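You operate a simulated robot arm through the tools that you are given. There is no shell and no other tool. Be economical: measure what you need, move in short steps, check, and stop when the job is done.

Carry out the task below with a simulated two-armed robot. There is one attempt and no reset: what you move stays moved.

JOB
Take the cloth from the service bench top and lay it out flat on the planning table top.
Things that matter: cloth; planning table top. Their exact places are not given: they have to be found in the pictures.

The check looks at the end state, three seconds after you hand in, the way a careful person would. Anything else that was tipped, shoved, dropped, spilled or broken makes it a failure. Flat cloth is picked up by pressing the open fingertips on it (5 to 10 N) and closing them slowly along it; thin cloth reads only 2 to 8 mm in the jaws.

ROBOT AND FRAMES
Two 7-joint arms with two-finger parallel grippers on one trunk, on a base that drives. Base frame: it is fixed to the floor where the robot stands at the start and does not move with it; the origin is under the middle of the robot, x ahead of it, y to its left, z up. Lengths are in m, angles in rad, forces in N, time in s.
The left shoulder is at the start at [0.07, 0.134, 0.876], the right one opposite. With the tool pointing down near the work surface each hand reaches from about 0.1 to 0.64 m from the robot's upright axis, wherever it stands, measured 20 degrees to its own side. Places, roughly: planning table top [-1, 0.6, 0.8]. Payload 1.57 kg a hand.
The tool frame of a hand sits at the grasp point between the pads (the TCP): z along the fingers, y along the line on which they close. The tips reach 0.03 m beyond it. The gripper opens to 0.08 m. The fingers are 0.017 m wide and 0.012 m thick; the gripper's body (0.04 by 0.082 m) begins 0.08 m behind the TCP.
Orientation is that of the tool frame in the base frame, as [roll, pitch, yaw] about the fixed x, y, z axes, in that order (R = Rz(yaw) Ry(pitch) Rx(roll)). With the fingers straight down and closing along the base's y, the tool's x points along the base's -x, its y along +y and its z along -z.

CONTROLS
- The arms move only by the tool drive_tool. It takes "left_plan", "right_plan" or both (then of equal length, played together; a hand with none holds still); each is a list of rows, each an object (a shift or turn left out is 0, a gripper value left out holds the last) with "rotation": the turn, a rotation vector about the tool's x, y, z in rad, a list of three; "xyz": the shift along the tool's x, y, z in m, a list of three; "claw": the finger opening in m, from 0 to 0.08. In form: [{"rotation": [rx, ry, rz], "xyz": [x, y, z], "claw": claw}, ...]. A call has 1 to 8 rows; each row is the pose to reach, as a shift and turn from the pose commanded when the call began, along the tool's axes at that moment. Each row takes 0.2 s and may step no farther than 0.05 m and 0.15 rad from the row before; otherwise, or with a gripper value out of range, the whole call is refused. A pose out of reach is approached as far as the arm can. The call stops where the force on the tool passes 40 N (or 10 N more than at its start, if that is more) or the arm is blocked; 0.2 s more then pass. Each finger travels about 0.153 m/s and halts on what it meets, pressing with about 29 N; the grip force reading is that of the motor and also rises with nothing between the fingers. The clock runs only during rows and for 0.2 s after the last one: add rows that repeat a pose to give the fingers time. It gives the time, the measured TCP pose, the force on the tool (base axes), the opening and the grip force at its end, in the units of the frame above (readings bear some noise), with the torque about the TCP (base axes, N m) and any sound that the robot's microphone picked up.
- Cameras (640 x 400 px; columns grow to the right, rows downward): "scene" is now at [0.1478, 0.0231, 1.1282]; the picture's right is [0.25, -0.97, 0.00], its down [-0.31, -0.08, -0.95] and it looks along [0.92, 0.23, -0.32] (base axes); focal length 262 px, centre (320, 200). "left" rides on the left gripper at [0.072, 0.007, -0.122] in its tool frame; the picture's right is [-0.09, 1.00, 0.00], its down [-0.84, -0.08, -0.54] and it looks along [-0.54, -0.05, 0.84] (tool axes); focal length 238 px, centre (320, 200). "right" rides on the right gripper at [0.072, -0.007, -0.122] in its tool frame; the picture's right is [0.09, 1.00, 0.00], its down [-0.84, 0.08, -0.54] and it looks along [-0.54, 0.05, 0.84] (tool axes); focal length 238 px, centre (320, 200).
- grab_frame(camera): a new picture of that camera. It takes no simulated time.
- move_column(by): slides the trunk up (or, below 0, down) by that many m; the arms and the scene camera ride with it, the base frame stays. It gives what a move gives, with no picture.
- roll_base(legs): drives the robot by 1 to 6 legs, each [ahead, left, turn to the left] in m, m and rad, along the robot's own axes; the way and the turn of a leg run together, so that a leg with both is an arc; at most 1.5 m and 3.142 rad a leg. The arms and the cameras ride along, it lands a little off, and it stops where it bumps. It gives what a move gives.
- aim_head(pan, tilt): turns the head with the scene camera to pan (to the left, within 1.501 rad either way) and tilt (down, from -0.506 to 1.204), counted from straight ahead of the robot. It gives what a move gives.
- probe_pixels(camera, pixels): for up to 12 pixels [column, row] of the newest picture of that camera ("zoom" is the newest enlarged one), the place [x, y, z] in the base frame of the surface seen there, good to about 0.002 m, but the place of the scene camera against the robot may be out by one fixed shift of up to 0.012 m in any direction. It takes no simulated time.
- zoom(camera, box): a new picture of the part [left, top, right, bottom] of that camera's present view, enlarged. It takes no simulated time.
- sign_off(): hands the job in; it is judged then, once.

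Go step by step. Measure first, check grasps and placings, and put right what went wrong. The budget is 80 turns and 78 pictures, counting those below and the enlarged ones. Unless the task says otherwise, let go and move clear before handing in.

The tools are called after ">>>" by a JSON object that holds its "api" and its "payload". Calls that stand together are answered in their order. drive_tool: Moves the arms, as the interface text tells. Its arguments: {"type":"object","properties":{"left_plan":{"type":"array","items":{"type":"object","properties":{"rotation":{"type":"array","items":{"type":"number"}},"xyz":{"type":"array","items":{"type":"number"}},"claw":{"type":"number"}}}},"right_plan":{"type":"array","items":{"type":"object","properties":{"rotation":{"type":"array","items":{"type":"number"}},"xyz":{"type":"array","items":{"type":"number"}},"claw":{"type":"number"}}}}},"required":[]} The other tools are called the same way: move_column (by) slides the trunk up or down; roll_base (legs) drives the base; aim_head (pan, tilt) turns the head that bears the scene camera; grab_frame (camera) takes a picture; probe_pixels (camera, pixels) gives the place of the surface under pixels of a picture; zoom (camera, box) takes an enlarged picture of a part of a camera's view; sign_off () hands the job in.

At the start:

```text
clock: 0.0
left_ee_pos: [0.4524, 0.295, 0.9767]
left_orientation: [-3.141, 0.001, -3.14]
left_contact_force: [0.2, -0.7, -0.4]
left_wrist_torque: [-0.02, -0.02, -0.01]
left_width: 0.0801
left_gripper_force: 0.1
right_ee_pos: [0.426, -0.139, 0.9768]
right_orientation: [3.141, 0.001, -3.141]
right_contact_force: [-0.2, -0.4, 0.2]
right_wrist_torque: [0.04, -0.02, 0.01]
right_width: 0.0801
right_gripper_force: 0.0
trunk travel left (down, up): [-0.45, 0.49]
robot x, y, heading: [-0.0036, 0.0002, -0.001]
head pan, tilt: [0.25, 0.321]
```

scene: 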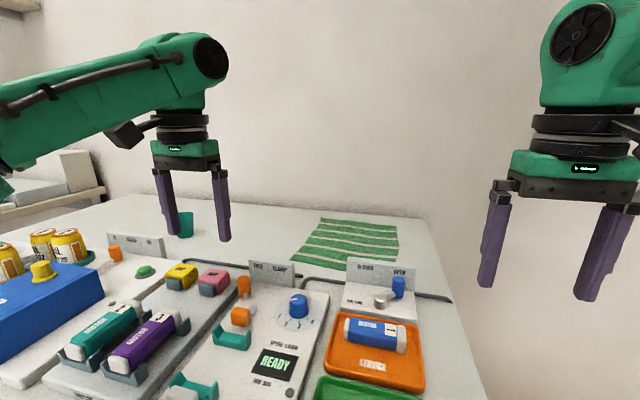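
right: 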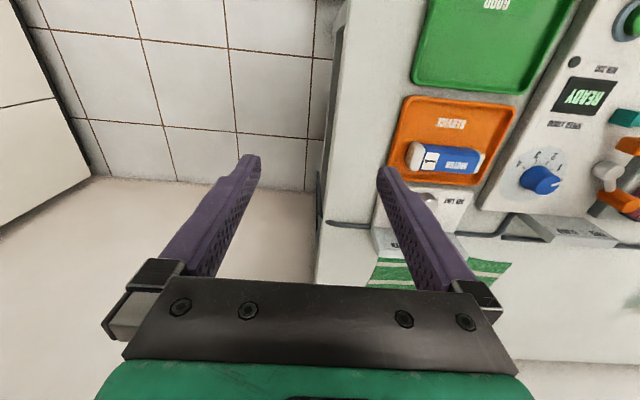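
left: 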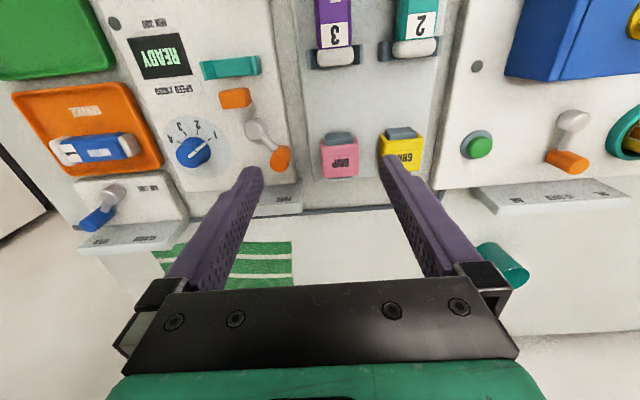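

The scene shows the green striped cloth at the back of the bench, about pixels (320,218) to (398,263), behind the instrument panels. I'll measure its corners and the surroundings.

>>> {"api": "zoom", "payload": {"camera": "scene", "box": [260, 190, 460, 315]}}

>>> {"api": "probe_pixels", "payload": {"camera": "scene", "pixels": [[321, 220], [396, 226], [397, 263], [293, 260], [350, 240], [270, 264], [380, 262], [185, 225], [420, 240], [300, 215], [430, 298], [415, 268]]}}

```text
3.20 times, centred on (360, 252) of scene
```

zoom: 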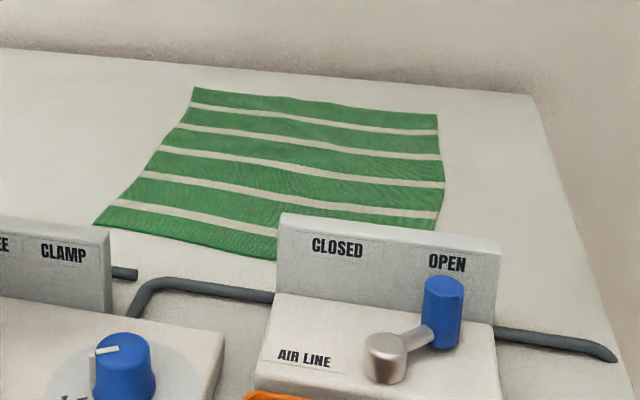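

```text
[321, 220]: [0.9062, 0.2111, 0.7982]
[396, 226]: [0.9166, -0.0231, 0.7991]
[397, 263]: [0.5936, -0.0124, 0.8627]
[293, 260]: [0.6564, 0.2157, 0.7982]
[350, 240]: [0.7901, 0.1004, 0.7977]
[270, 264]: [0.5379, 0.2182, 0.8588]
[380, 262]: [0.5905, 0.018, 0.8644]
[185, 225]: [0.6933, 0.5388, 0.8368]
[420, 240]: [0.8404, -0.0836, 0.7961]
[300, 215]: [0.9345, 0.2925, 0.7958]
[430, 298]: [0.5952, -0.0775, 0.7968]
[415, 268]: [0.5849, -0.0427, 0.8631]
```

The cloth spans about x 0.65–0.91, y −0.02–0.21 on a bench at z≈0.797, behind panels up to 0.865. Next I'll look down at the bench's front edge and to both sides.

>>> {"api": "aim_head", "payload": {"pan": 0.0, "tilt": 1.0}}

>>> {"api": "grab_frame", "payload": {"camera": "scene"}}

>>> {"api": "aim_head", "payload": {"pan": 1.5, "tilt": 0.4}}

>>> {"api": "grab_frame", "payload": {"camera": "scene"}}

>>> {"api": "aim_head", "payload": {"pan": -1.2, "tilt": 0.5}}

>>> {"api": "grab_frame", "payload": {"camera": "scene"}}

```text
clock: 1.1
left_ee_pos: [0.453, 0.2945, 0.9768]
left_orientation: [-3.14, -0.001, -3.14]
left_contact_force: [-0.9, -0.1, -0.7]
left_wrist_torque: [-0.02, -0.01, 0.01]
left_width: 0.0799
left_gripper_force: 0.1
right_ee_pos: [0.4282, -0.1396, 0.9771]
right_orientation: [3.14, 0.0, -3.141]
right_contact_force: [0.7, 1.0, 0.0]
right_wrist_torque: [-0.03, -0.01, 0.0]
right_width: 0.0803
right_gripper_force: 0.0
trunk travel left (down, up): [-0.45, 0.49]
robot x, y, heading: [-0.0015, 0.002, -0.0]
head pan, tilt: [0.0, 1.0]
```

```text
73 pictures are left
```

scene: 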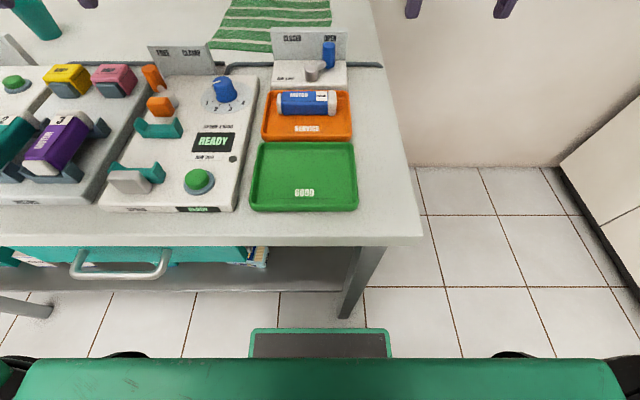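

```text
clock: 2.6
left_ee_pos: [0.4524, 0.2947, 0.9758]
left_orientation: [3.141, 0.0, -3.141]
left_contact_force: [-0.7, 1.1, 0.1]
left_wrist_torque: [-0.04, 0.01, 0.03]
left_width: 0.0798
left_gripper_force: 0.1
right_ee_pos: [0.4271, -0.1394, 0.9775]
right_orientation: [-3.141, 0.001, -3.141]
right_contact_force: [-0.1, 0.1, -0.3]
right_wrist_torque: [0.0, -0.01, 0.04]
right_width: 0.0802
right_gripper_force: 0.0
trunk travel left (down, up): [-0.45, 0.49]
robot x, y, heading: [0.0, 0.0013, -0.005]
head pan, tilt: [1.499, 0.4]
```

```text
72 pictures are left
```

scene: 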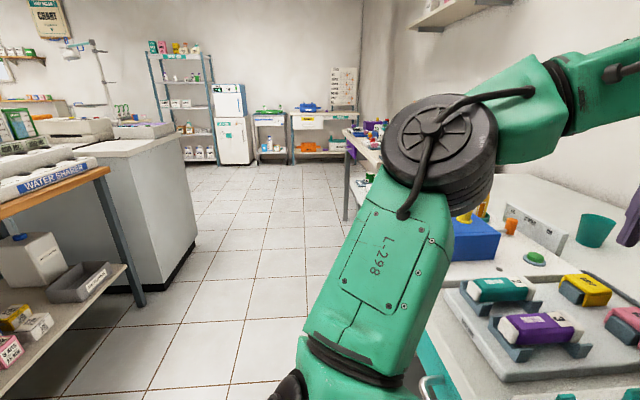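

```text
clock: 5.0
left_ee_pos: [0.4515, 0.2962, 0.9761]
left_orientation: [-3.141, -0.001, -3.141]
left_contact_force: [-0.2, 0.1, 0.1]
left_wrist_torque: [0.04, 0.02, -0.01]
left_width: 0.0801
left_gripper_force: 0.1
right_ee_pos: [0.4267, -0.1397, 0.9773]
right_orientation: [-3.141, -0.001, -3.14]
right_contact_force: [1.0, 0.1, -0.4]
right_wrist_torque: [-0.02, -0.01, -0.02]
right_width: 0.08
right_gripper_force: 0.0
trunk travel left (down, up): [-0.45, 0.49]
robot x, y, heading: [0.0015, 0.0022, 0.001]
head pan, tilt: [-1.201, 0.499]
```

```text
71 pictures are left
```

scene: 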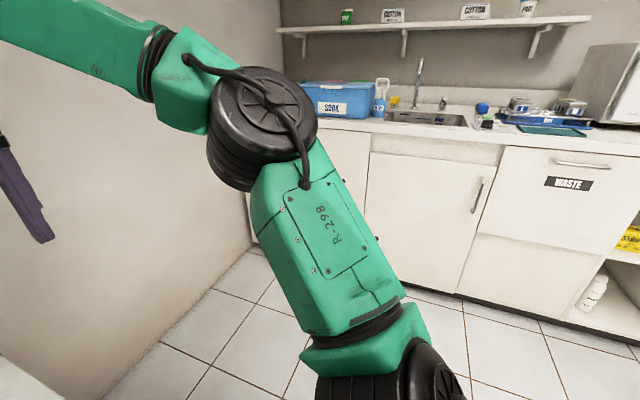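

The bench front edge is near x≈0.3, and there is open floor on its right side toward the sink cabinets. I'll measure the edge, the right side and the gap.

>>> {"api": "aim_head", "payload": {"pan": -0.3, "tilt": 0.9}}

>>> {"api": "grab_frame", "payload": {"camera": "scene"}}

```text
clock: 6.2
left_ee_pos: [0.4526, 0.2958, 0.9766]
left_orientation: [-3.141, 0.0, -3.14]
left_contact_force: [-0.1, 0.0, 0.8]
left_wrist_torque: [0.03, 0.02, 0.02]
left_width: 0.0799
left_gripper_force: 0.1
right_ee_pos: [0.4271, -0.1395, 0.9766]
right_orientation: [3.141, 0.001, -3.141]
right_contact_force: [-0.8, -0.1, -0.1]
right_wrist_torque: [-0.01, -0.01, 0.02]
right_width: 0.0799
right_gripper_force: 0.1
trunk travel left (down, up): [-0.45, 0.49]
robot x, y, heading: [0.0008, 0.0001, -0.001]
head pan, tilt: [-0.3, 0.901]
```

```text
70 pictures are left
```

scene: 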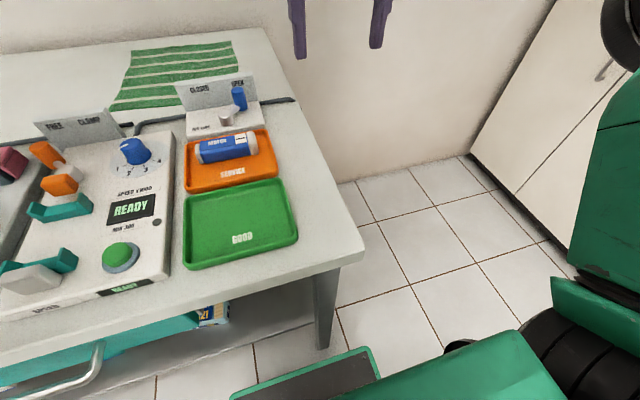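

>>> {"api": "probe_pixels", "payload": {"camera": "scene", "pixels": [[362, 247], [268, 30], [325, 345], [372, 352], [235, 398], [470, 157], [560, 240], [345, 178], [95, 350], [220, 325], [236, 73], [112, 108]]}}

```text
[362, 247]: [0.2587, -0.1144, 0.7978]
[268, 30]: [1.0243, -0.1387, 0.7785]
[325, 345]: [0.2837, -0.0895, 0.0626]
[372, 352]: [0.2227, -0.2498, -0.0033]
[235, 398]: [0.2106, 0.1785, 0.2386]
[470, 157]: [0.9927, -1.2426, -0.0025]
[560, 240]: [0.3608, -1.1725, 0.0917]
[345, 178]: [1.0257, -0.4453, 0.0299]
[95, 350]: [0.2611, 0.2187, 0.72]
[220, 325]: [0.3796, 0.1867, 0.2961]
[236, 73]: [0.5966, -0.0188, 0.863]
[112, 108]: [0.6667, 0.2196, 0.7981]
```

Bench right edge is at y≈−0.115, wall at x≈1.02, and cabinets at y≈−1.18, so I can stand in the alcove to the right and reach the cloth from there. I'll check how far the right elbow sticks out first.

>>> {"api": "aim_head", "payload": {"pan": -1.2, "tilt": 0.3}}

>>> {"api": "grab_frame", "payload": {"camera": "scene"}}

>>> {"api": "probe_pixels", "payload": {"camera": "scene", "pixels": [[280, 180], [330, 180], [260, 220], [310, 200], [350, 260], [390, 310], [200, 150], [310, 100], [420, 130]]}}

```text
clock: 7.5
left_ee_pos: [0.4523, 0.2954, 0.9751]
left_orientation: [3.141, 0.0, -3.14]
left_contact_force: [-0.2, 0.4, 0.4]
left_wrist_torque: [-0.02, 0.0, -0.02]
left_width: 0.0799
left_gripper_force: 0.1
right_ee_pos: [0.4268, -0.1403, 0.9776]
right_orientation: [3.141, 0.0, 3.142]
right_contact_force: [-0.2, -0.4, -0.1]
right_wrist_torque: [-0.01, 0.0, -0.01]
right_width: 0.0801
right_gripper_force: 0.1
trunk travel left (down, up): [-0.45, 0.49]
robot x, y, heading: [-0.001, -0.0011, 0.003]
head pan, tilt: [-1.201, 0.3]
```

```text
69 pictures are left
```

scene: 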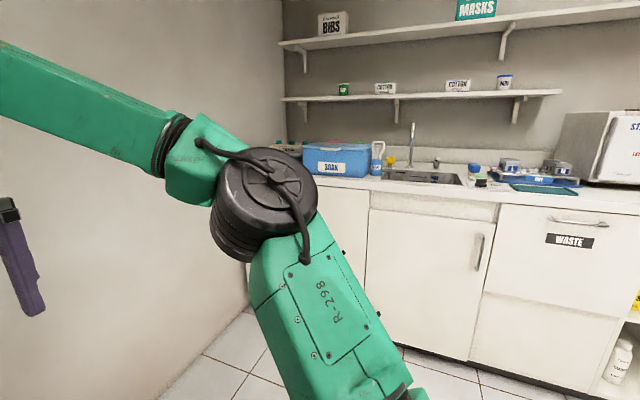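

```text
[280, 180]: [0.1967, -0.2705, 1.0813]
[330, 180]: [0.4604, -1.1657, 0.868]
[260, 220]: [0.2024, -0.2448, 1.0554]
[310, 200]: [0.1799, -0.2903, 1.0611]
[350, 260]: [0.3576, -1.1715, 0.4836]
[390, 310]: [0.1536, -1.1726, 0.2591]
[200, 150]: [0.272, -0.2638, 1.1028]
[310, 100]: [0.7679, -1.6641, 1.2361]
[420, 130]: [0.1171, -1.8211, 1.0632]
```

The elbow is only ~0.33 m out at z≈1.07, so the alcove is wide enough. I'll strafe right, turn left by 1.2, then slide toward the wall.

>>> {"api": "roll_base", "payload": {"legs": [[0, -0.48, 0], [0, 0, 1.2], [0.21, -0.54, 0]]}}

>>> {"api": "aim_head", "payload": {"pan": 0.0, "tilt": 0.75}}

>>> {"api": "grab_frame", "payload": {"camera": "scene"}}

```text
clock: 16.1
left_ee_pos: [0.4773, 0.0401, 0.9767]
left_orientation: [3.141, -0.001, -1.977]
left_contact_force: [-0.6, 0.7, 0.0]
left_wrist_torque: [-0.03, 0.0, 0.0]
left_width: 0.0801
left_gripper_force: 0.0
right_ee_pos: [0.8668, -0.1545, 0.9763]
right_orientation: [3.141, 0.002, -1.978]
right_contact_force: [0.9, -0.4, 0.9]
right_wrist_torque: [-0.03, 0.0, -0.03]
right_width: 0.0801
right_gripper_force: 0.1
trunk travel left (down, up): [-0.45, 0.49]
robot x, y, heading: [0.5679, -0.4922, 1.161]
head pan, tilt: [-1.201, 0.3]
```

```text
clock: 17.5
left_ee_pos: [0.4773, 0.041, 0.9757]
left_orientation: [-3.141, -0.002, -1.978]
left_contact_force: [-0.2, -0.4, 0.1]
left_wrist_torque: [0.0, 0.0, 0.01]
left_width: 0.0802
left_gripper_force: 0.1
right_ee_pos: [0.8661, -0.1547, 0.9782]
right_orientation: [3.14, 0.0, -1.978]
right_contact_force: [-0.3, 0.3, 0.4]
right_wrist_torque: [0.02, 0.06, 0.01]
right_width: 0.0797
right_gripper_force: 0.1
trunk travel left (down, up): [-0.45, 0.49]
robot x, y, heading: [0.5667, -0.4925, 1.162]
head pan, tilt: [0.0, 0.75]
```

```text
68 pictures are left
```

scene: 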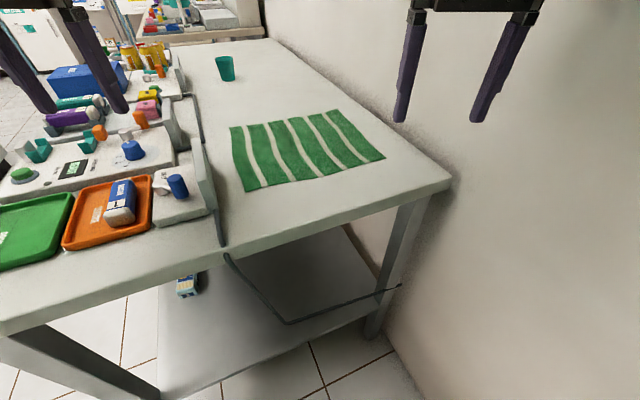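

I have a clear view of the cloth: corners near (245,192), (385,157), (335,110) and (231,127). Measuring them.

>>> {"api": "probe_pixels", "payload": {"camera": "scene", "pixels": [[247, 190], [383, 157], [334, 111], [233, 128], [315, 173], [290, 150], [205, 180], [212, 210], [448, 180], [225, 75]]}}

>>> {"api": "zoom", "payload": {"camera": "scene", "box": [180, 90, 420, 240]}}

```text
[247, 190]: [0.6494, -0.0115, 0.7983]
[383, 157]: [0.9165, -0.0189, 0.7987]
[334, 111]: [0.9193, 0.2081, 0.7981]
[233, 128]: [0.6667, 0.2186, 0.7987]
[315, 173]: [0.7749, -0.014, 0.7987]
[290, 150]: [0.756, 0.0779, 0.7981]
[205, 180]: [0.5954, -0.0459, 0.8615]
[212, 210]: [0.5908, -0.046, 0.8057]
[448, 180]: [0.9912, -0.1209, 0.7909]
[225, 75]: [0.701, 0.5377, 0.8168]
```

```text
2.67 times, centred on (300, 165) of scene
```

zoom: 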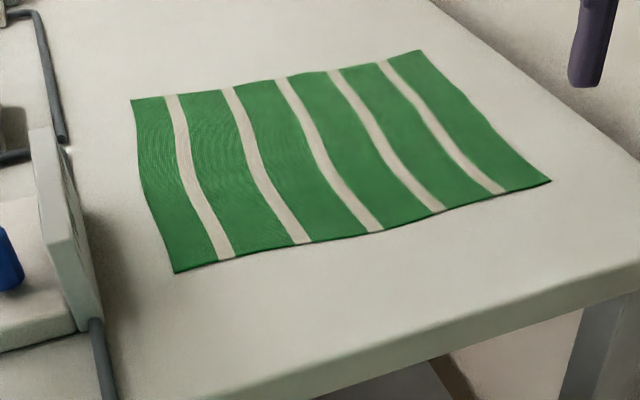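

The near edge runs along y≈−0.013 from x≈0.65 to 0.917. I'll bring both hands above that edge, closing along x, with claws at 0.05, and check from the hand cameras.

>>> {"api": "drive_tool", "payload": {"left_plan": [{"xyz": [-0.0107, -0.0429, 0], "rotation": [0, 0, -0.082], "claw": 0.05}, {"xyz": [-0.0213, -0.0858, 0], "rotation": [0, 0, -0.164]}, {"xyz": [-0.032, -0.1286, 0], "rotation": [0, 0, -0.246]}, {"xyz": [-0.0426, -0.1715, 0.01], "rotation": [0, 0, -0.328]}, {"xyz": [-0.0533, -0.2144, 0.025], "rotation": [0, 0, -0.409]}, {"xyz": [-0.0533, -0.2144, 0.045], "rotation": [0, 0, -0.409]}, {"xyz": [-0.0533, -0.2144, 0.045], "rotation": [0, 0, -0.409]}], "right_plan": [{"xyz": [-0.0298, 0.0116, 0], "rotation": [0, 0, -0.082], "claw": 0.05}, {"xyz": [-0.0596, 0.0232, 0], "rotation": [0, 0, -0.164]}, {"xyz": [-0.0894, 0.0348, 0], "rotation": [0, 0, -0.246]}, {"xyz": [-0.1192, 0.0464, 0.01], "rotation": [0, 0, -0.328]}, {"xyz": [-0.149, 0.058, 0.025], "rotation": [0, 0, -0.409]}, {"xyz": [-0.149, 0.058, 0.045], "rotation": [0, 0, -0.409]}, {"xyz": [-0.149, 0.058, 0.045], "rotation": [0, 0, -0.409]}]}}

>>> {"api": "grab_frame", "payload": {"camera": "left"}}

>>> {"api": "grab_frame", "payload": {"camera": "right"}}

```text
clock: 19.1
left_ee_pos: [0.6332, -0.0242, 0.9105]
left_orientation: [-3.14, 0.0, -1.569]
left_contact_force: [-0.3, 0.2, 0.5]
left_wrist_torque: [0.01, -0.01, 0.05]
left_width: 0.05
left_gripper_force: 0.0
left hand out of reach, approached as far as the arm can: row 2, 3, 4, 5, 6, 7
right_ee_pos: [0.833, -0.0618, 0.9007]
right_orientation: [3.141, 0.001, -1.572]
right_contact_force: [0.5, 0.0, 0.6]
right_wrist_torque: [0.02, 0.01, -0.01]
right_width: 0.05
right_gripper_force: 0.0
right hand out of reach, approached as far as the arm can: row 2, 3, 4, 5, 6, 7
trunk travel left (down, up): [-0.45, 0.49]
robot x, y, heading: [0.5678, -0.4934, 1.161]
head pan, tilt: [0.0, 0.75]
```

```text
66 pictures are left
```

left: 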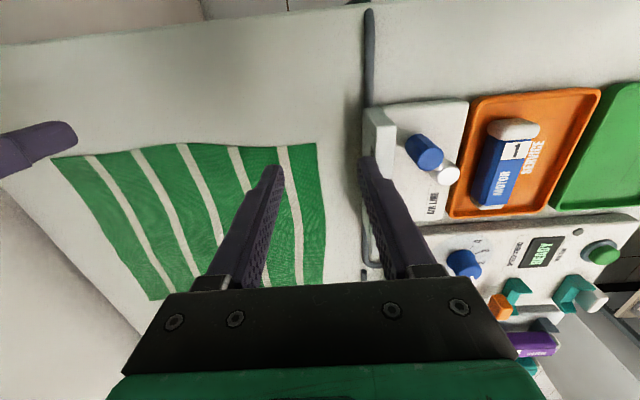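

```text
65 pictures are left
```

right: 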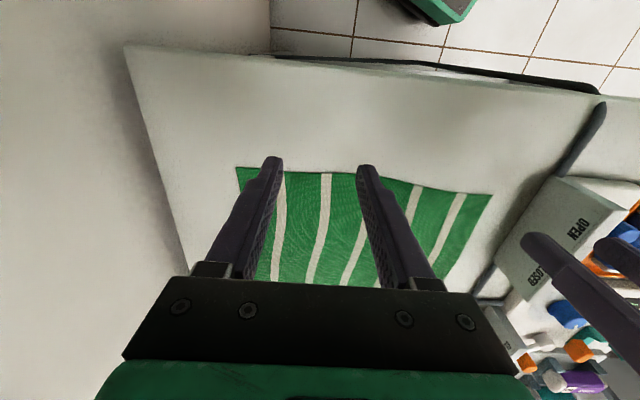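

Both arms hit their reach limit ~0.06 m short: left at (0.633,−0.024), right at (0.833,−0.062). I'll raise the trunk for better geometry and clearance, then move the base closer and turn squarer to the bench.

>>> {"api": "move_column", "payload": {"by": 0.12}}

>>> {"api": "roll_base", "payload": {"legs": [[0.09, -0.015, 0], [0, 0, 0.15]]}}

```text
clock: 20.6
left_ee_pos: [0.6333, -0.0243, 1.0312]
left_orientation: [-3.141, 0.002, -1.57]
left_contact_force: [0.5, 1.3, 1.8]
left_wrist_torque: [0.02, 0.0, 0.03]
left_width: 0.0502
left_gripper_force: 0.0
right_ee_pos: [0.8334, -0.0617, 1.0216]
right_orientation: [-3.142, 0.003, -1.571]
right_contact_force: [-0.2, 0.3, 0.3]
right_wrist_torque: [0.02, 0.02, 0.01]
right_width: 0.0499
right_gripper_force: 0.1
trunk travel left (down, up): [-0.57, 0.37]
robot x, y, heading: [0.5684, -0.4914, 1.165]
head pan, tilt: [0.0, 0.75]
```

```text
clock: 22.3
left_ee_pos: [0.6105, 0.0583, 1.03]
left_orientation: [-3.141, -0.001, -1.417]
left_contact_force: [-0.2, 0.3, -0.2]
left_wrist_torque: [-0.03, -0.03, -0.01]
left_width: 0.0501
left_gripper_force: 0.0
right_ee_pos: [0.8141, 0.0512, 1.0212]
right_orientation: [3.141, -0.001, -1.418]
right_contact_force: [-0.1, 0.4, -0.4]
right_wrist_torque: [-0.03, 0.01, -0.01]
right_width: 0.0502
right_gripper_force: 0.0
trunk travel left (down, up): [-0.57, 0.37]
robot x, y, heading: [0.6203, -0.4144, 1.314]
head pan, tilt: [0.0, 0.75]
```

The base is now at (0.62,−0.414), heading 1.31. I'll place the hands above the edge points (0.70,0.005) and (0.872,0.005) and lower to z≈0.90.

>>> {"api": "drive_tool", "payload": {"left_plan": [{"xyz": [0.022, -0.0268, 0], "rotation": [0, 0, 0.051]}, {"xyz": [0.044, -0.0535, 0], "rotation": [0, 0, 0.102]}, {"xyz": [0.066, -0.0803, 0], "rotation": [0, 0, 0.153]}, {"xyz": [0.066, -0.0803, 0.04], "rotation": [0, 0, 0.153]}, {"xyz": [0.066, -0.0803, 0.085], "rotation": [0, 0, 0.153]}, {"xyz": [0.066, -0.0803, 0.13], "rotation": [0, 0, 0.153]}, {"xyz": [0.066, -0.0803, 0.13], "rotation": [0, 0, 0.153]}], "right_plan": [{"xyz": [0.018, -0.0168, 0], "rotation": [0, 0, 0.051]}, {"xyz": [0.036, -0.0335, 0], "rotation": [0, 0, 0.102]}, {"xyz": [0.0542, -0.0503, 0], "rotation": [0, 0, 0.153]}, {"xyz": [0.0542, -0.0503, 0.04], "rotation": [0, 0, 0.153]}, {"xyz": [0.0542, -0.0503, 0.08], "rotation": [0, 0, 0.153]}, {"xyz": [0.0542, -0.0503, 0.121], "rotation": [0, 0, 0.153]}, {"xyz": [0.0542, -0.0503, 0.121], "rotation": [0, 0, 0.153]}]}}

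>>> {"api": "grab_frame", "payload": {"camera": "left"}}

>>> {"api": "grab_frame", "payload": {"camera": "right"}}

```text
clock: 24.1
left_ee_pos: [0.6382, -0.0011, 0.901]
left_orientation: [-3.108, 0.013, -1.556]
left_contact_force: [0.1, -0.3, 0.4]
left_wrist_torque: [0.01, 0.0, 0.02]
left_width: 0.05
left_gripper_force: 0.1
left hand out of reach, approached as far as the arm can: row 1, 2, 3, 4, 5, 6, 7
right_ee_pos: [0.832, 0.0034, 0.9145]
right_orientation: [-3.106, 0.018, -1.552]
right_contact_force: [-0.6, -0.5, -0.4]
right_wrist_torque: [0.04, -0.04, -0.04]
right_width: 0.0497
right_gripper_force: 0.1
trunk travel left (down, up): [-0.57, 0.37]
robot x, y, heading: [0.6145, -0.4123, 1.325]
head pan, tilt: [0.0, 0.75]
stopped in row 7 (left hand): the arm was blocked; the commanded pose is now the measured one
```

```text
64 pictures are left
```

left: 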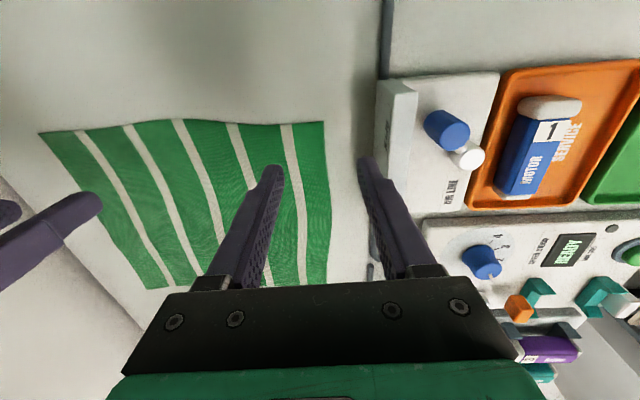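

```text
63 pictures are left
```

right: 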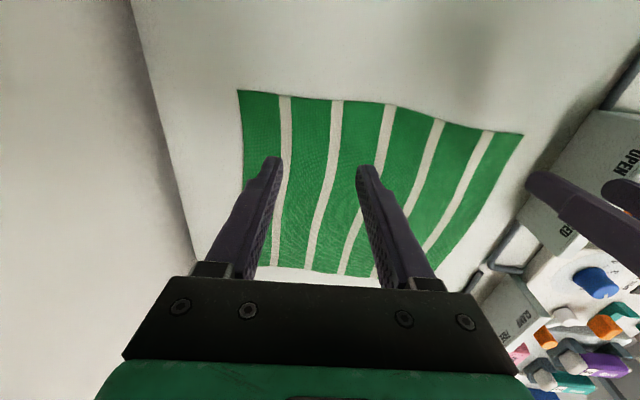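

Both arms stalled short again (left at x=0.638, right at x=0.832) and the base was nudged slightly, so something may be touching. I'll look at the right arm against the wall.

>>> {"api": "aim_head", "payload": {"pan": -0.7, "tilt": 0.1}}

>>> {"api": "grab_frame", "payload": {"camera": "scene"}}

>>> {"api": "aim_head", "payload": {"pan": 0.2, "tilt": 0.3}}

>>> {"api": "grab_frame", "payload": {"camera": "scene"}}

```text
clock: 25.2
left_ee_pos: [0.6409, -0.0005, 0.8988]
left_orientation: [-3.105, 0.009, -1.56]
left_contact_force: [0.5, 0.5, 0.7]
left_wrist_torque: [-0.02, -0.02, -0.02]
left_width: 0.0501
left_gripper_force: 0.1
right_ee_pos: [0.8339, 0.005, 0.9136]
right_orientation: [-3.103, 0.008, -1.554]
right_contact_force: [-0.1, -0.1, 0.9]
right_wrist_torque: [0.0, 0.01, -0.01]
right_width: 0.0498
right_gripper_force: 0.0
trunk travel left (down, up): [-0.57, 0.37]
robot x, y, heading: [0.6164, -0.4148, 1.324]
head pan, tilt: [-0.7, 0.099]
```

```text
62 pictures are left
```

scene: 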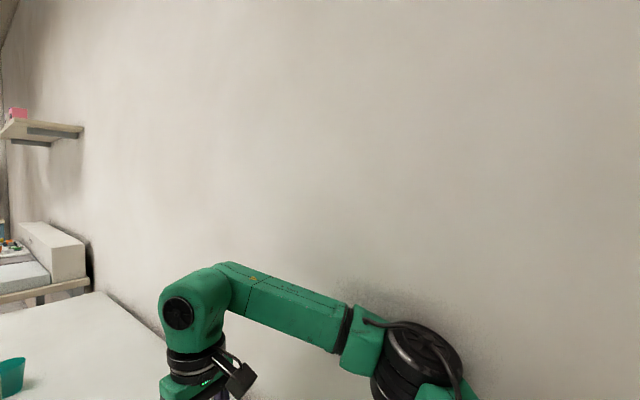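

```text
clock: 26.4
left_ee_pos: [0.6403, -0.001, 0.8988]
left_orientation: [-3.106, 0.006, -1.561]
left_contact_force: [-0.6, -0.6, -0.6]
left_wrist_torque: [0.01, -0.01, 0.01]
left_width: 0.0499
left_gripper_force: 0.0
right_ee_pos: [0.8331, 0.0049, 0.9127]
right_orientation: [-3.103, 0.009, -1.555]
right_contact_force: [0.6, 1.1, -0.5]
right_wrist_torque: [0.0, 0.01, 0.02]
right_width: 0.0499
right_gripper_force: 0.1
trunk travel left (down, up): [-0.57, 0.37]
robot x, y, heading: [0.6136, -0.4122, 1.324]
head pan, tilt: [0.201, 0.3]
```

```text
61 pictures are left
```

scene: 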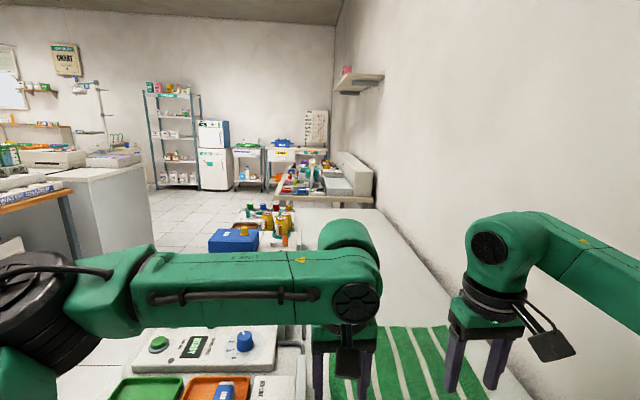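

The right elbow sits very close to the wall, and the left hand's yaw may be at a wrist limit. I'll back away from the wall a little, then test moving inward with the tool yaw returned to neutral.

>>> {"api": "roll_base", "payload": {"legs": [[0, 0.06, 0]]}}

>>> {"api": "drive_tool", "payload": {"left_plan": [{"rotation": [0, 0, 0.12], "xyz": [0, 0, -0.03]}, {"rotation": [0, 0, 0.25], "xyz": [0, 0, -0.06]}, {"rotation": [0, 0, 0.25], "xyz": [0, -0.04, -0.06]}, {"rotation": [0, 0, 0.25], "xyz": [0, -0.08, -0.06]}, {"rotation": [0, 0, 0.25], "xyz": [0, -0.08, -0.06]}], "right_plan": [{"rotation": [0, 0, 0.12], "xyz": [0, 0, -0.03]}, {"rotation": [0, 0, 0.25], "xyz": [0, 0, -0.06]}, {"rotation": [0, 0, 0.25], "xyz": [0, -0.04, -0.06]}, {"rotation": [0, 0, 0.25], "xyz": [0, -0.08, -0.06]}, {"rotation": [0, 0, 0.25], "xyz": [0, -0.08, -0.06]}]}}

```text
clock: 27.4
left_ee_pos: [0.6191, 0.0186, 0.8927]
left_orientation: [3.136, -0.001, -1.566]
left_contact_force: [19.0, -2.8, -15.0]
left_wrist_torque: [-0.1, -0.97, -0.01]
left_width: 0.034
left_gripper_force: 0.1
right_ee_pos: [0.8134, 0.0244, 0.8971]
right_orientation: [3.134, 0.005, -1.563]
right_contact_force: [1.0, -0.5, 0.5]
right_wrist_torque: [0.02, -0.04, -0.04]
right_width: 0.0501
right_gripper_force: 0.1
trunk travel left (down, up): [-0.57, 0.37]
robot x, y, heading: [0.5617, -0.3986, 1.325]
head pan, tilt: [0.201, 0.3]
```

```text
clock: 28.6
left_ee_pos: [0.6096, 0.0107, 0.9237]
left_orientation: [3.141, -0.001, -1.816]
left_contact_force: [-0.6, 0.0, -0.1]
left_wrist_torque: [0.02, -0.02, 0.0]
left_width: 0.0499
left_gripper_force: 0.0
left hand out of reach, approached as far as the arm can: row 1, 2, 3, 4, 5
right_ee_pos: [0.8891, 0.027, 0.9592]
right_orientation: [3.138, 0.003, -1.812]
right_contact_force: [0.3, -0.7, -0.1]
right_wrist_torque: [-0.05, 0.01, -0.03]
right_width: 0.05
right_gripper_force: 0.1
trunk travel left (down, up): [-0.57, 0.37]
robot x, y, heading: [0.557, -0.3969, 1.317]
head pan, tilt: [0.201, 0.3]
```

Leaving the wall released the stored offset, and the left finger brushed the air-line panel (19 N, now cleared). The right arm moves freely, but the left cannot cross further inward than about 0.05 m from my axis. I'll lift, move the right hand inward, and turn the robot to face the middle of the near edge.

>>> {"api": "move_column", "payload": {"by": 0.08}}

>>> {"api": "drive_tool", "payload": {"left_plan": [{"xyz": [0, 0.02, 0]}, {"xyz": [0, 0.045, 0]}, {"xyz": [0, 0.045, 0]}, {"xyz": [0, 0.045, 0]}], "right_plan": [{"xyz": [0, 0.045, 0]}, {"xyz": [0, 0.09, 0]}, {"xyz": [0.03, 0.1, 0]}, {"xyz": [0.03, 0.1, 0]}]}}

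>>> {"api": "roll_base", "payload": {"legs": [[0, 0, -0.25]]}}

>>> {"api": "aim_head", "payload": {"pan": 0.1, "tilt": 0.8}}

>>> {"api": "grab_frame", "payload": {"camera": "scene"}}

```text
clock: 29.7
left_ee_pos: [0.61, 0.0124, 1.0035]
left_orientation: [-3.141, 0.0, -1.815]
left_contact_force: [0.0, -0.3, 0.0]
left_wrist_torque: [0.0, -0.01, 0.0]
left_width: 0.05
left_gripper_force: 0.1
right_ee_pos: [0.8882, 0.0259, 1.0394]
right_orientation: [3.139, 0.004, -1.813]
right_contact_force: [0.5, 0.5, 0.3]
right_wrist_torque: [0.01, -0.03, 0.0]
right_width: 0.05
right_gripper_force: 0.0
trunk travel left (down, up): [-0.65, 0.29]
robot x, y, heading: [0.5586, -0.3965, 1.327]
head pan, tilt: [0.201, 0.3]
```

```text
clock: 30.7
left_ee_pos: [0.5667, 0.0224, 1.0037]
left_orientation: [3.141, 0.0, -1.816]
left_contact_force: [-0.5, -1.1, 1.2]
left_wrist_torque: [0.0, -0.01, -0.04]
left_width: 0.0497
left_gripper_force: 0.0
right_ee_pos: [0.7818, 0.0201, 1.0378]
right_orientation: [3.139, 0.002, -1.813]
right_contact_force: [0.0, -0.4, 0.0]
right_wrist_torque: [-0.03, 0.0, 0.0]
right_width: 0.0501
right_gripper_force: 0.0
trunk travel left (down, up): [-0.65, 0.29]
robot x, y, heading: [0.5615, -0.3951, 1.322]
head pan, tilt: [0.201, 0.3]
```

```text
clock: 32.0
left_ee_pos: [0.6704, 0.0072, 1.0044]
left_orientation: [-3.142, 0.0, -2.065]
left_contact_force: [-0.8, -0.5, 0.2]
left_wrist_torque: [0.03, 0.01, 0.04]
left_width: 0.05
left_gripper_force: 0.0
right_ee_pos: [0.8767, -0.0481, 1.0394]
right_orientation: [3.138, 0.004, -2.06]
right_contact_force: [0.3, 0.3, -0.5]
right_wrist_torque: [0.02, 0.0, 0.01]
right_width: 0.05
right_gripper_force: 0.0
trunk travel left (down, up): [-0.65, 0.29]
robot x, y, heading: [0.56, -0.3948, 1.072]
head pan, tilt: [0.201, 0.3]
```

```text
clock: 32.9
left_ee_pos: [0.6693, 0.008, 1.003]
left_orientation: [-3.14, 0.001, -2.066]
left_contact_force: [-0.2, -0.6, -0.6]
left_wrist_torque: [0.04, 0.03, -0.04]
left_width: 0.0501
left_gripper_force: 0.1
right_ee_pos: [0.8775, -0.0474, 1.039]
right_orientation: [3.14, 0.003, -2.062]
right_contact_force: [0.1, 0.0, 0.2]
right_wrist_torque: [0.01, -0.02, 0.01]
right_width: 0.05
right_gripper_force: 0.0
trunk travel left (down, up): [-0.65, 0.29]
robot x, y, heading: [0.5626, -0.4002, 1.072]
head pan, tilt: [0.099, 0.799]
```

```text
60 pictures are left
```

scene: 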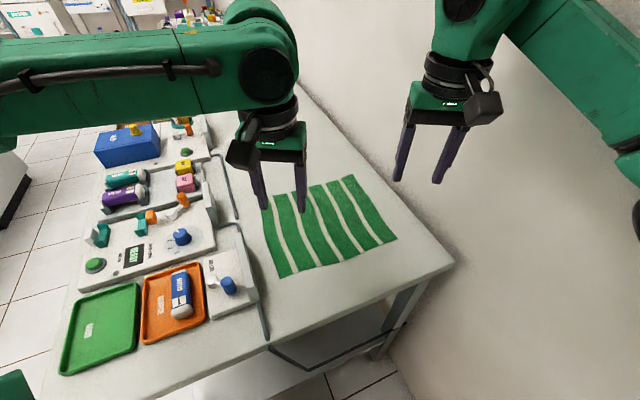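

All bench items are still in place, and the hands are now nearly above the edge. I'll use the hand cameras for exact corner positions.

>>> {"api": "grab_frame", "payload": {"camera": "right"}}

>>> {"api": "grab_frame", "payload": {"camera": "left"}}

```text
59 pictures are left
```

right: 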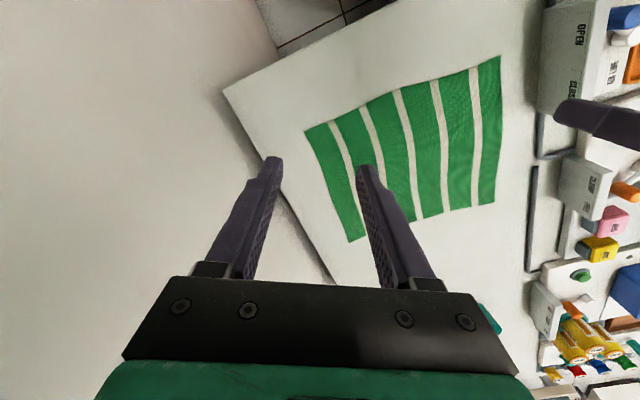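

```text
58 pictures are left
```

left: 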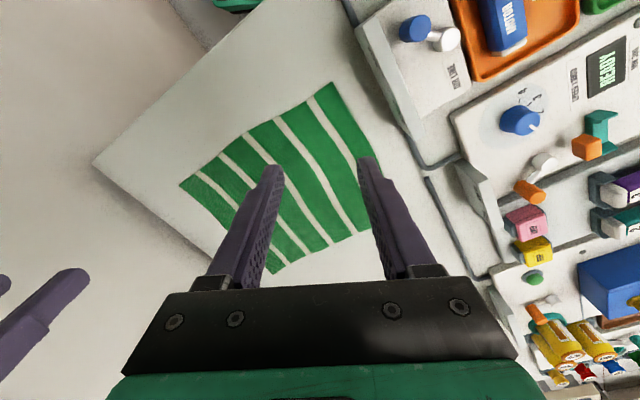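

>>> {"api": "probe_pixels", "payload": {"camera": "left", "pixels": [[331, 85], [182, 183], [273, 120], [340, 120]]}}

>>> {"api": "probe_pixels", "payload": {"camera": "right", "pixels": [[499, 58], [307, 131], [400, 92], [347, 238], [492, 200]]}}

```text
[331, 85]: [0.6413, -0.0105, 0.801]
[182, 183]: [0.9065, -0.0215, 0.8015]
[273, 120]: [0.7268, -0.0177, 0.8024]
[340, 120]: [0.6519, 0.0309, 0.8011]
```

```text
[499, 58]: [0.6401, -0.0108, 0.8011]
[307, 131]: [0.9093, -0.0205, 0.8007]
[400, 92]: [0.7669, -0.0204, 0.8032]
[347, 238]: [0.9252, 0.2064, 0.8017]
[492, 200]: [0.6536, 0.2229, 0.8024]
```

True corners from the hand cameras are (0.641,−0.011) and (0.908,−0.021), with the surface at z≈0.80. I'll descend to z≈0.86 above (0.68,0.0) and (0.872,−0.005), turning the tools a little to align with the edge.

>>> {"api": "drive_tool", "payload": {"left_plan": [{"xyz": [0.0018, -0.0135, 0], "rotation": [0, 0, -0.06], "claw": 0.045}, {"xyz": [0.0018, -0.0135, 0.035], "rotation": [0, 0, -0.12]}, {"xyz": [0.0018, -0.0135, 0.07], "rotation": [0, 0, -0.2]}, {"xyz": [0.0018, -0.0135, 0.105], "rotation": [0, 0, -0.2]}, {"xyz": [0.0018, -0.0135, 0.143], "rotation": [0, 0, -0.2]}, {"xyz": [0.0018, -0.0135, 0.143], "rotation": [0, 0, -0.2]}], "right_plan": [{"xyz": [-0.0347, 0.0249, 0], "rotation": [0, 0, -0.06], "claw": 0.045}, {"xyz": [-0.0347, 0.0249, 0.045], "rotation": [0, 0, -0.12]}, {"xyz": [-0.0347, 0.0249, 0.09], "rotation": [0, 0, -0.2]}, {"xyz": [-0.0347, 0.0249, 0.135], "rotation": [0, 0, -0.2]}, {"xyz": [-0.0347, 0.0249, 0.179], "rotation": [0, 0, -0.2]}, {"xyz": [-0.0347, 0.0249, 0.179], "rotation": [0, 0, -0.2]}]}}

>>> {"api": "grab_frame", "payload": {"camera": "left"}}

>>> {"api": "grab_frame", "payload": {"camera": "right"}}

```text
clock: 34.3
left_ee_pos: [0.6827, -0.0004, 0.8607]
left_orientation: [3.141, 0.001, -1.863]
left_contact_force: [0.5, 0.1, 0.9]
left_wrist_torque: [-0.01, 0.0, -0.03]
left_width: 0.0451
left_gripper_force: 0.2
right_ee_pos: [0.8719, -0.0054, 0.8586]
right_orientation: [3.141, 0.005, -1.862]
right_contact_force: [-0.5, 0.0, 0.5]
right_wrist_torque: [0.03, -0.01, -0.01]
right_width: 0.045
right_gripper_force: 0.0
trunk travel left (down, up): [-0.65, 0.29]
robot x, y, heading: [0.5615, -0.3968, 1.065]
head pan, tilt: [0.099, 0.799]
```

```text
57 pictures are left
```

left: 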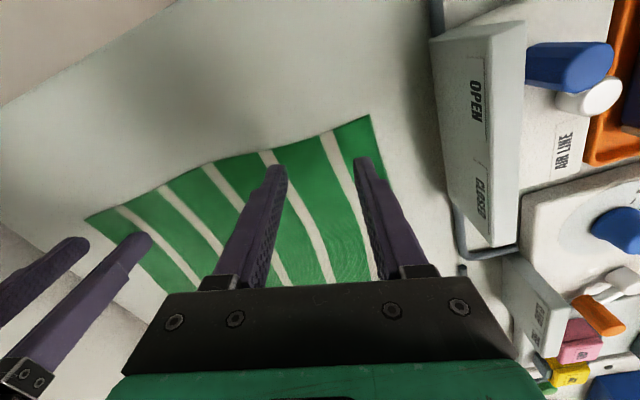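

```text
56 pictures are left
```

right: 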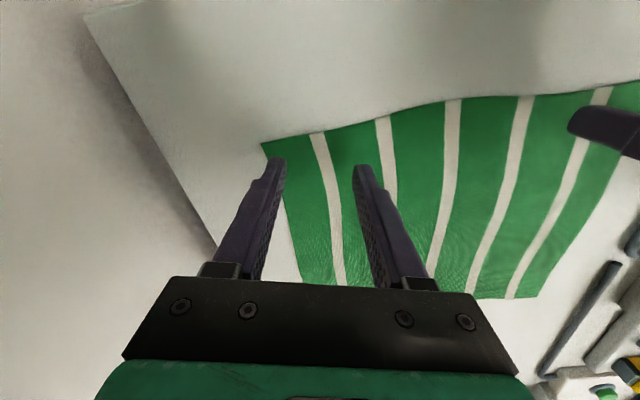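

Both hands reached their positions, with tips over the cloth just inside the edge. I'll lower nearly to contact and read the forces.

>>> {"api": "drive_tool", "payload": {"left_plan": [{"xyz": [0, 0, 0.015]}, {"xyz": [0, 0, 0.029]}, {"xyz": [0, 0, 0.029]}], "right_plan": [{"xyz": [0, 0, 0.015]}, {"xyz": [0, 0, 0.027]}, {"xyz": [0, 0, 0.027]}]}}

```text
clock: 35.1
left_ee_pos: [0.6823, -0.0012, 0.8318]
left_orientation: [-3.14, 0.0, -1.864]
left_contact_force: [0.6, 0.1, 8.2]
left_wrist_torque: [-0.02, 0.05, -0.01]
left_width: 0.0448
left_gripper_force: 0.1
right_ee_pos: [0.8729, -0.0071, 0.8325]
right_orientation: [3.139, 0.005, -1.863]
right_contact_force: [0.5, -0.1, 1.6]
right_wrist_torque: [-0.02, -0.01, 0.02]
right_width: 0.045
right_gripper_force: 0.1
trunk travel left (down, up): [-0.65, 0.29]
robot x, y, heading: [0.5612, -0.3977, 1.074]
head pan, tilt: [0.099, 0.799]
```

Left presses at 8.2 N and right just touches at 1.6 N. I'll lower the right another 1.5 mm and close both slowly.

>>> {"api": "drive_tool", "payload": {"left_plan": [{"claw": 0.045}, {"claw": 0.045}, {"claw": 0.038}, {"claw": 0.031}, {"claw": 0.024}, {"claw": 0.017}, {"claw": 0.01}, {"claw": 0.004}], "right_plan": [{"xyz": [0, 0, 0.0015], "claw": 0.045}, {"xyz": [0, 0, 0.0015], "claw": 0.045}, {"xyz": [0, 0, 0.0015], "claw": 0.038}, {"xyz": [0, 0, 0.0015], "claw": 0.031}, {"xyz": [0, 0, 0.0015], "claw": 0.024}, {"xyz": [0, 0, 0.0015], "claw": 0.017}, {"xyz": [0, 0, 0.0015], "claw": 0.01}, {"xyz": [0, 0, 0.0015], "claw": 0.004}]}}

>>> {"api": "drive_tool", "payload": {"left_plan": [{"claw": 0.0}, {"claw": 0.0}, {"claw": 0.0}], "right_plan": [{"claw": 0.0}, {"claw": 0.0}, {"claw": 0.0}]}}

>>> {"api": "grab_frame", "payload": {"camera": "left"}}

>>> {"api": "grab_frame", "payload": {"camera": "right"}}

```text
clock: 36.9
left_ee_pos: [0.6801, -0.001, 0.8312]
left_orientation: [-3.139, 0.001, -1.863]
left_contact_force: [1.6, 0.2, 3.7]
left_wrist_torque: [-0.02, -0.11, -0.01]
left_width: 0.0065
left_gripper_force: 1.4
right_ee_pos: [0.8713, -0.0073, 0.8317]
right_orientation: [3.139, 0.006, -1.861]
right_contact_force: [-4.4, 0.9, 13.9]
right_wrist_torque: [-0.08, 0.07, -0.01]
right_width: 0.005
right_gripper_force: 1.2
trunk travel left (down, up): [-0.65, 0.29]
robot x, y, heading: [0.5654, -0.398, 1.073]
head pan, tilt: [0.099, 0.799]
```

```text
clock: 37.7
left_ee_pos: [0.6811, -0.0018, 0.8326]
left_orientation: [-3.138, 0.004, -1.865]
left_contact_force: [10.2, -0.1, 1.2]
left_wrist_torque: [0.01, -0.3, 0.04]
left_width: 0.0025
left_gripper_force: 23.7
right_ee_pos: [0.8702, -0.0068, 0.8312]
right_orientation: [3.139, 0.007, -1.86]
right_contact_force: [-9.1, -0.4, 16.0]
right_wrist_torque: [-0.1, 0.26, -0.04]
right_width: 0.0019
right_gripper_force: 24.1
trunk travel left (down, up): [-0.65, 0.29]
robot x, y, heading: [0.5623, -0.3976, 1.074]
head pan, tilt: [0.099, 0.799]
```

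```text
55 pictures are left
```

left: 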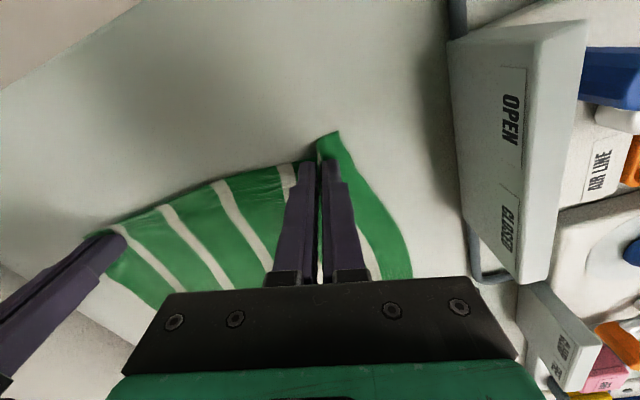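

```text
54 pictures are left
```

right: 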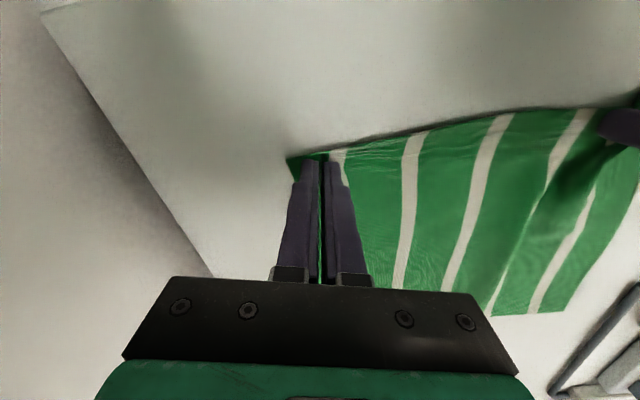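

Both jaws hold cloth (2.5 and 1.9 mm) and the edge between them is taut. I'll ease the tension by 2 mm each and lift.

>>> {"api": "drive_tool", "payload": {"left_plan": [{"xyz": [0, -0.002, -0.005]}, {"xyz": [0, -0.002, -0.02]}, {"xyz": [0, -0.002, -0.035]}, {"xyz": [0, -0.002, -0.05]}, {"xyz": [0, -0.002, -0.065]}, {"xyz": [0, -0.002, -0.08]}], "right_plan": [{"xyz": [0, 0.002, -0.005]}, {"xyz": [0, 0.002, -0.02]}, {"xyz": [0, 0.002, -0.035]}, {"xyz": [0, 0.002, -0.05]}, {"xyz": [0, 0.002, -0.065]}, {"xyz": [0, 0.002, -0.08]}]}}

>>> {"api": "grab_frame", "payload": {"camera": "scene"}}

```text
clock: 39.1
left_ee_pos: [0.6837, -0.0007, 0.9117]
left_orientation: [3.14, 0.0, -1.864]
left_contact_force: [2.5, 0.4, -0.5]
left_wrist_torque: [0.02, -0.08, -0.02]
left_width: 0.0026
left_gripper_force: 23.6
right_ee_pos: [0.8709, -0.0042, 0.9093]
right_orientation: [3.141, 0.003, -1.862]
right_contact_force: [-2.6, 0.9, 0.9]
right_wrist_torque: [0.0, 0.1, -0.01]
right_width: 0.0017
right_gripper_force: 24.3
trunk travel left (down, up): [-0.65, 0.29]
robot x, y, heading: [0.5559, -0.3965, 1.069]
head pan, tilt: [0.099, 0.799]
```

```text
53 pictures are left
```

scene: 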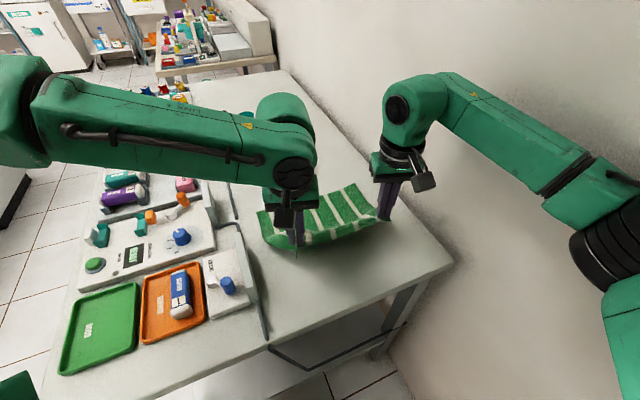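

The cloth hangs between both hands. I'll raise the trunk so its hem clears the bench items, then retrace out of the alcove and look for the planning table.

>>> {"api": "move_column", "payload": {"by": 0.27}}

>>> {"api": "roll_base", "payload": {"legs": [[-0.1, 0.0, 0], [-0.2, 0.5, 0]]}}

>>> {"api": "aim_head", "payload": {"pan": 1.3, "tilt": 0.5}}

>>> {"api": "grab_frame", "payload": {"camera": "scene"}}

```text
clock: 41.9
left_ee_pos: [0.6853, -0.0002, 1.1818]
left_orientation: [-3.141, 0.0, -1.865]
left_contact_force: [1.3, -0.3, -0.1]
left_wrist_torque: [0.01, -0.07, 0.03]
left_width: 0.0028
left_gripper_force: 24.3
right_ee_pos: [0.8705, -0.0035, 1.1792]
right_orientation: [3.137, 0.004, -1.863]
right_contact_force: [-1.2, 0.2, 0.2]
right_wrist_torque: [0.01, 0.07, 0.02]
right_width: 0.002
right_gripper_force: 23.7
trunk travel left (down, up): [-0.92, 0.02]
robot x, y, heading: [0.5601, -0.3986, 1.069]
head pan, tilt: [0.099, 0.799]
```

```text
clock: 45.8
left_ee_pos: [0.0964, -0.0242, 1.1818]
left_orientation: [3.138, 0.0, -1.857]
left_contact_force: [0.8, 0.7, 0.5]
left_wrist_torque: [0.06, -0.02, -0.01]
left_width: 0.0025
left_gripper_force: 23.8
right_ee_pos: [0.2814, -0.0259, 1.1794]
right_orientation: [3.139, 0.004, -1.855]
right_contact_force: [-1.4, -0.1, 0.0]
right_wrist_torque: [0.0, 0.05, -0.03]
right_width: 0.0018
right_gripper_force: 23.8
trunk travel left (down, up): [-0.92, 0.02]
robot x, y, heading: [-0.0276, -0.4222, 1.077]
head pan, tilt: [0.099, 0.799]
```

```text
clock: 47.2
left_ee_pos: [0.0941, -0.0243, 1.1811]
left_orientation: [3.141, -0.001, -1.856]
left_contact_force: [1.5, -0.7, -0.5]
left_wrist_torque: [0.02, -0.04, 0.05]
left_width: 0.0023
left_gripper_force: 23.8
right_ee_pos: [0.2802, -0.0271, 1.1798]
right_orientation: [3.136, 0.004, -1.854]
right_contact_force: [-1.9, 0.4, 0.2]
right_wrist_torque: [-0.03, 0.07, -0.02]
right_width: 0.0019
right_gripper_force: 23.7
trunk travel left (down, up): [-0.92, 0.02]
robot x, y, heading: [-0.0303, -0.421, 1.078]
head pan, tilt: [1.3, 0.499]
```

```text
52 pictures are left
```

scene: 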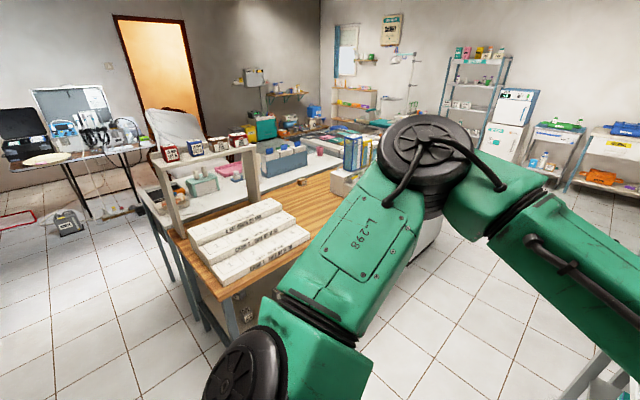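

The wooden table with the white boxes around (240,240) lies in the planning table's direction. I'll probe it and turn for a better view.

>>> {"api": "probe_pixels", "payload": {"camera": "scene", "pixels": [[215, 280], [310, 205], [250, 240], [320, 150], [225, 170], [190, 260], [285, 255], [340, 175]]}}

>>> {"api": "roll_base", "payload": {"legs": [[0, 0, 0.9]]}}

>>> {"api": "aim_head", "payload": {"pan": 0.6, "tilt": 0.5}}

>>> {"api": "grab_frame", "payload": {"camera": "scene"}}

```text
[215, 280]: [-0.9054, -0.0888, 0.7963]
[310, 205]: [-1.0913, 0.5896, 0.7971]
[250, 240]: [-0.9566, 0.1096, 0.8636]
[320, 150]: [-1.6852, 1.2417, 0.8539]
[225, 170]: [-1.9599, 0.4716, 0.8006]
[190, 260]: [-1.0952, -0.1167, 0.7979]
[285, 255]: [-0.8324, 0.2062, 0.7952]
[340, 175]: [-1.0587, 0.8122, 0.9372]
```

```text
clock: 49.9
left_ee_pos: [-0.2607, -0.078, 1.1811]
left_orientation: [-3.141, 0.001, -0.964]
left_contact_force: [1.0, 1.6, -0.4]
left_wrist_torque: [0.07, -0.03, -0.05]
left_width: 0.0025
left_gripper_force: 24.1
right_ee_pos: [-0.1441, 0.0646, 1.178]
right_orientation: [3.138, 0.004, -0.961]
right_contact_force: [-1.0, -0.4, -0.7]
right_wrist_torque: [-0.05, 0.05, -0.02]
right_width: 0.002
right_gripper_force: 23.7
trunk travel left (down, up): [-0.92, 0.02]
robot x, y, heading: [-0.0285, -0.4218, 1.975]
head pan, tilt: [1.3, 0.499]
```

```text
clock: 51.0
left_ee_pos: [-0.2626, -0.0772, 1.1804]
left_orientation: [-3.141, 0.0, -0.96]
left_contact_force: [0.4, 0.7, 0.0]
left_wrist_torque: [0.05, 0.0, -0.02]
left_width: 0.0026
left_gripper_force: 24.0
right_ee_pos: [-0.1436, 0.0651, 1.1797]
right_orientation: [3.139, 0.003, -0.96]
right_contact_force: [-0.9, -0.7, 0.5]
right_wrist_torque: [-0.04, 0.01, -0.03]
right_width: 0.0014
right_gripper_force: 23.5
trunk travel left (down, up): [-0.92, 0.02]
robot x, y, heading: [-0.029, -0.4248, 1.97]
head pan, tilt: [0.6, 0.499]
```

```text
51 pictures are left
```

scene: 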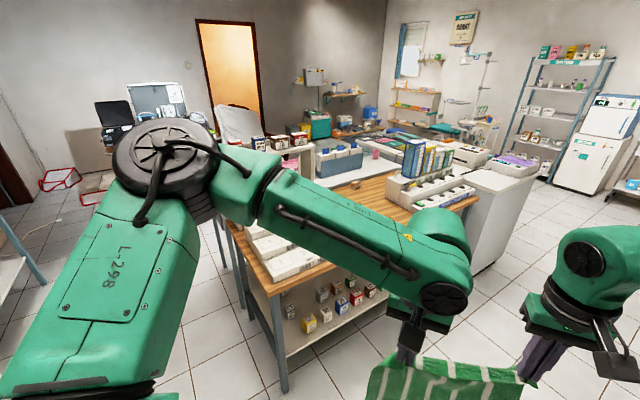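

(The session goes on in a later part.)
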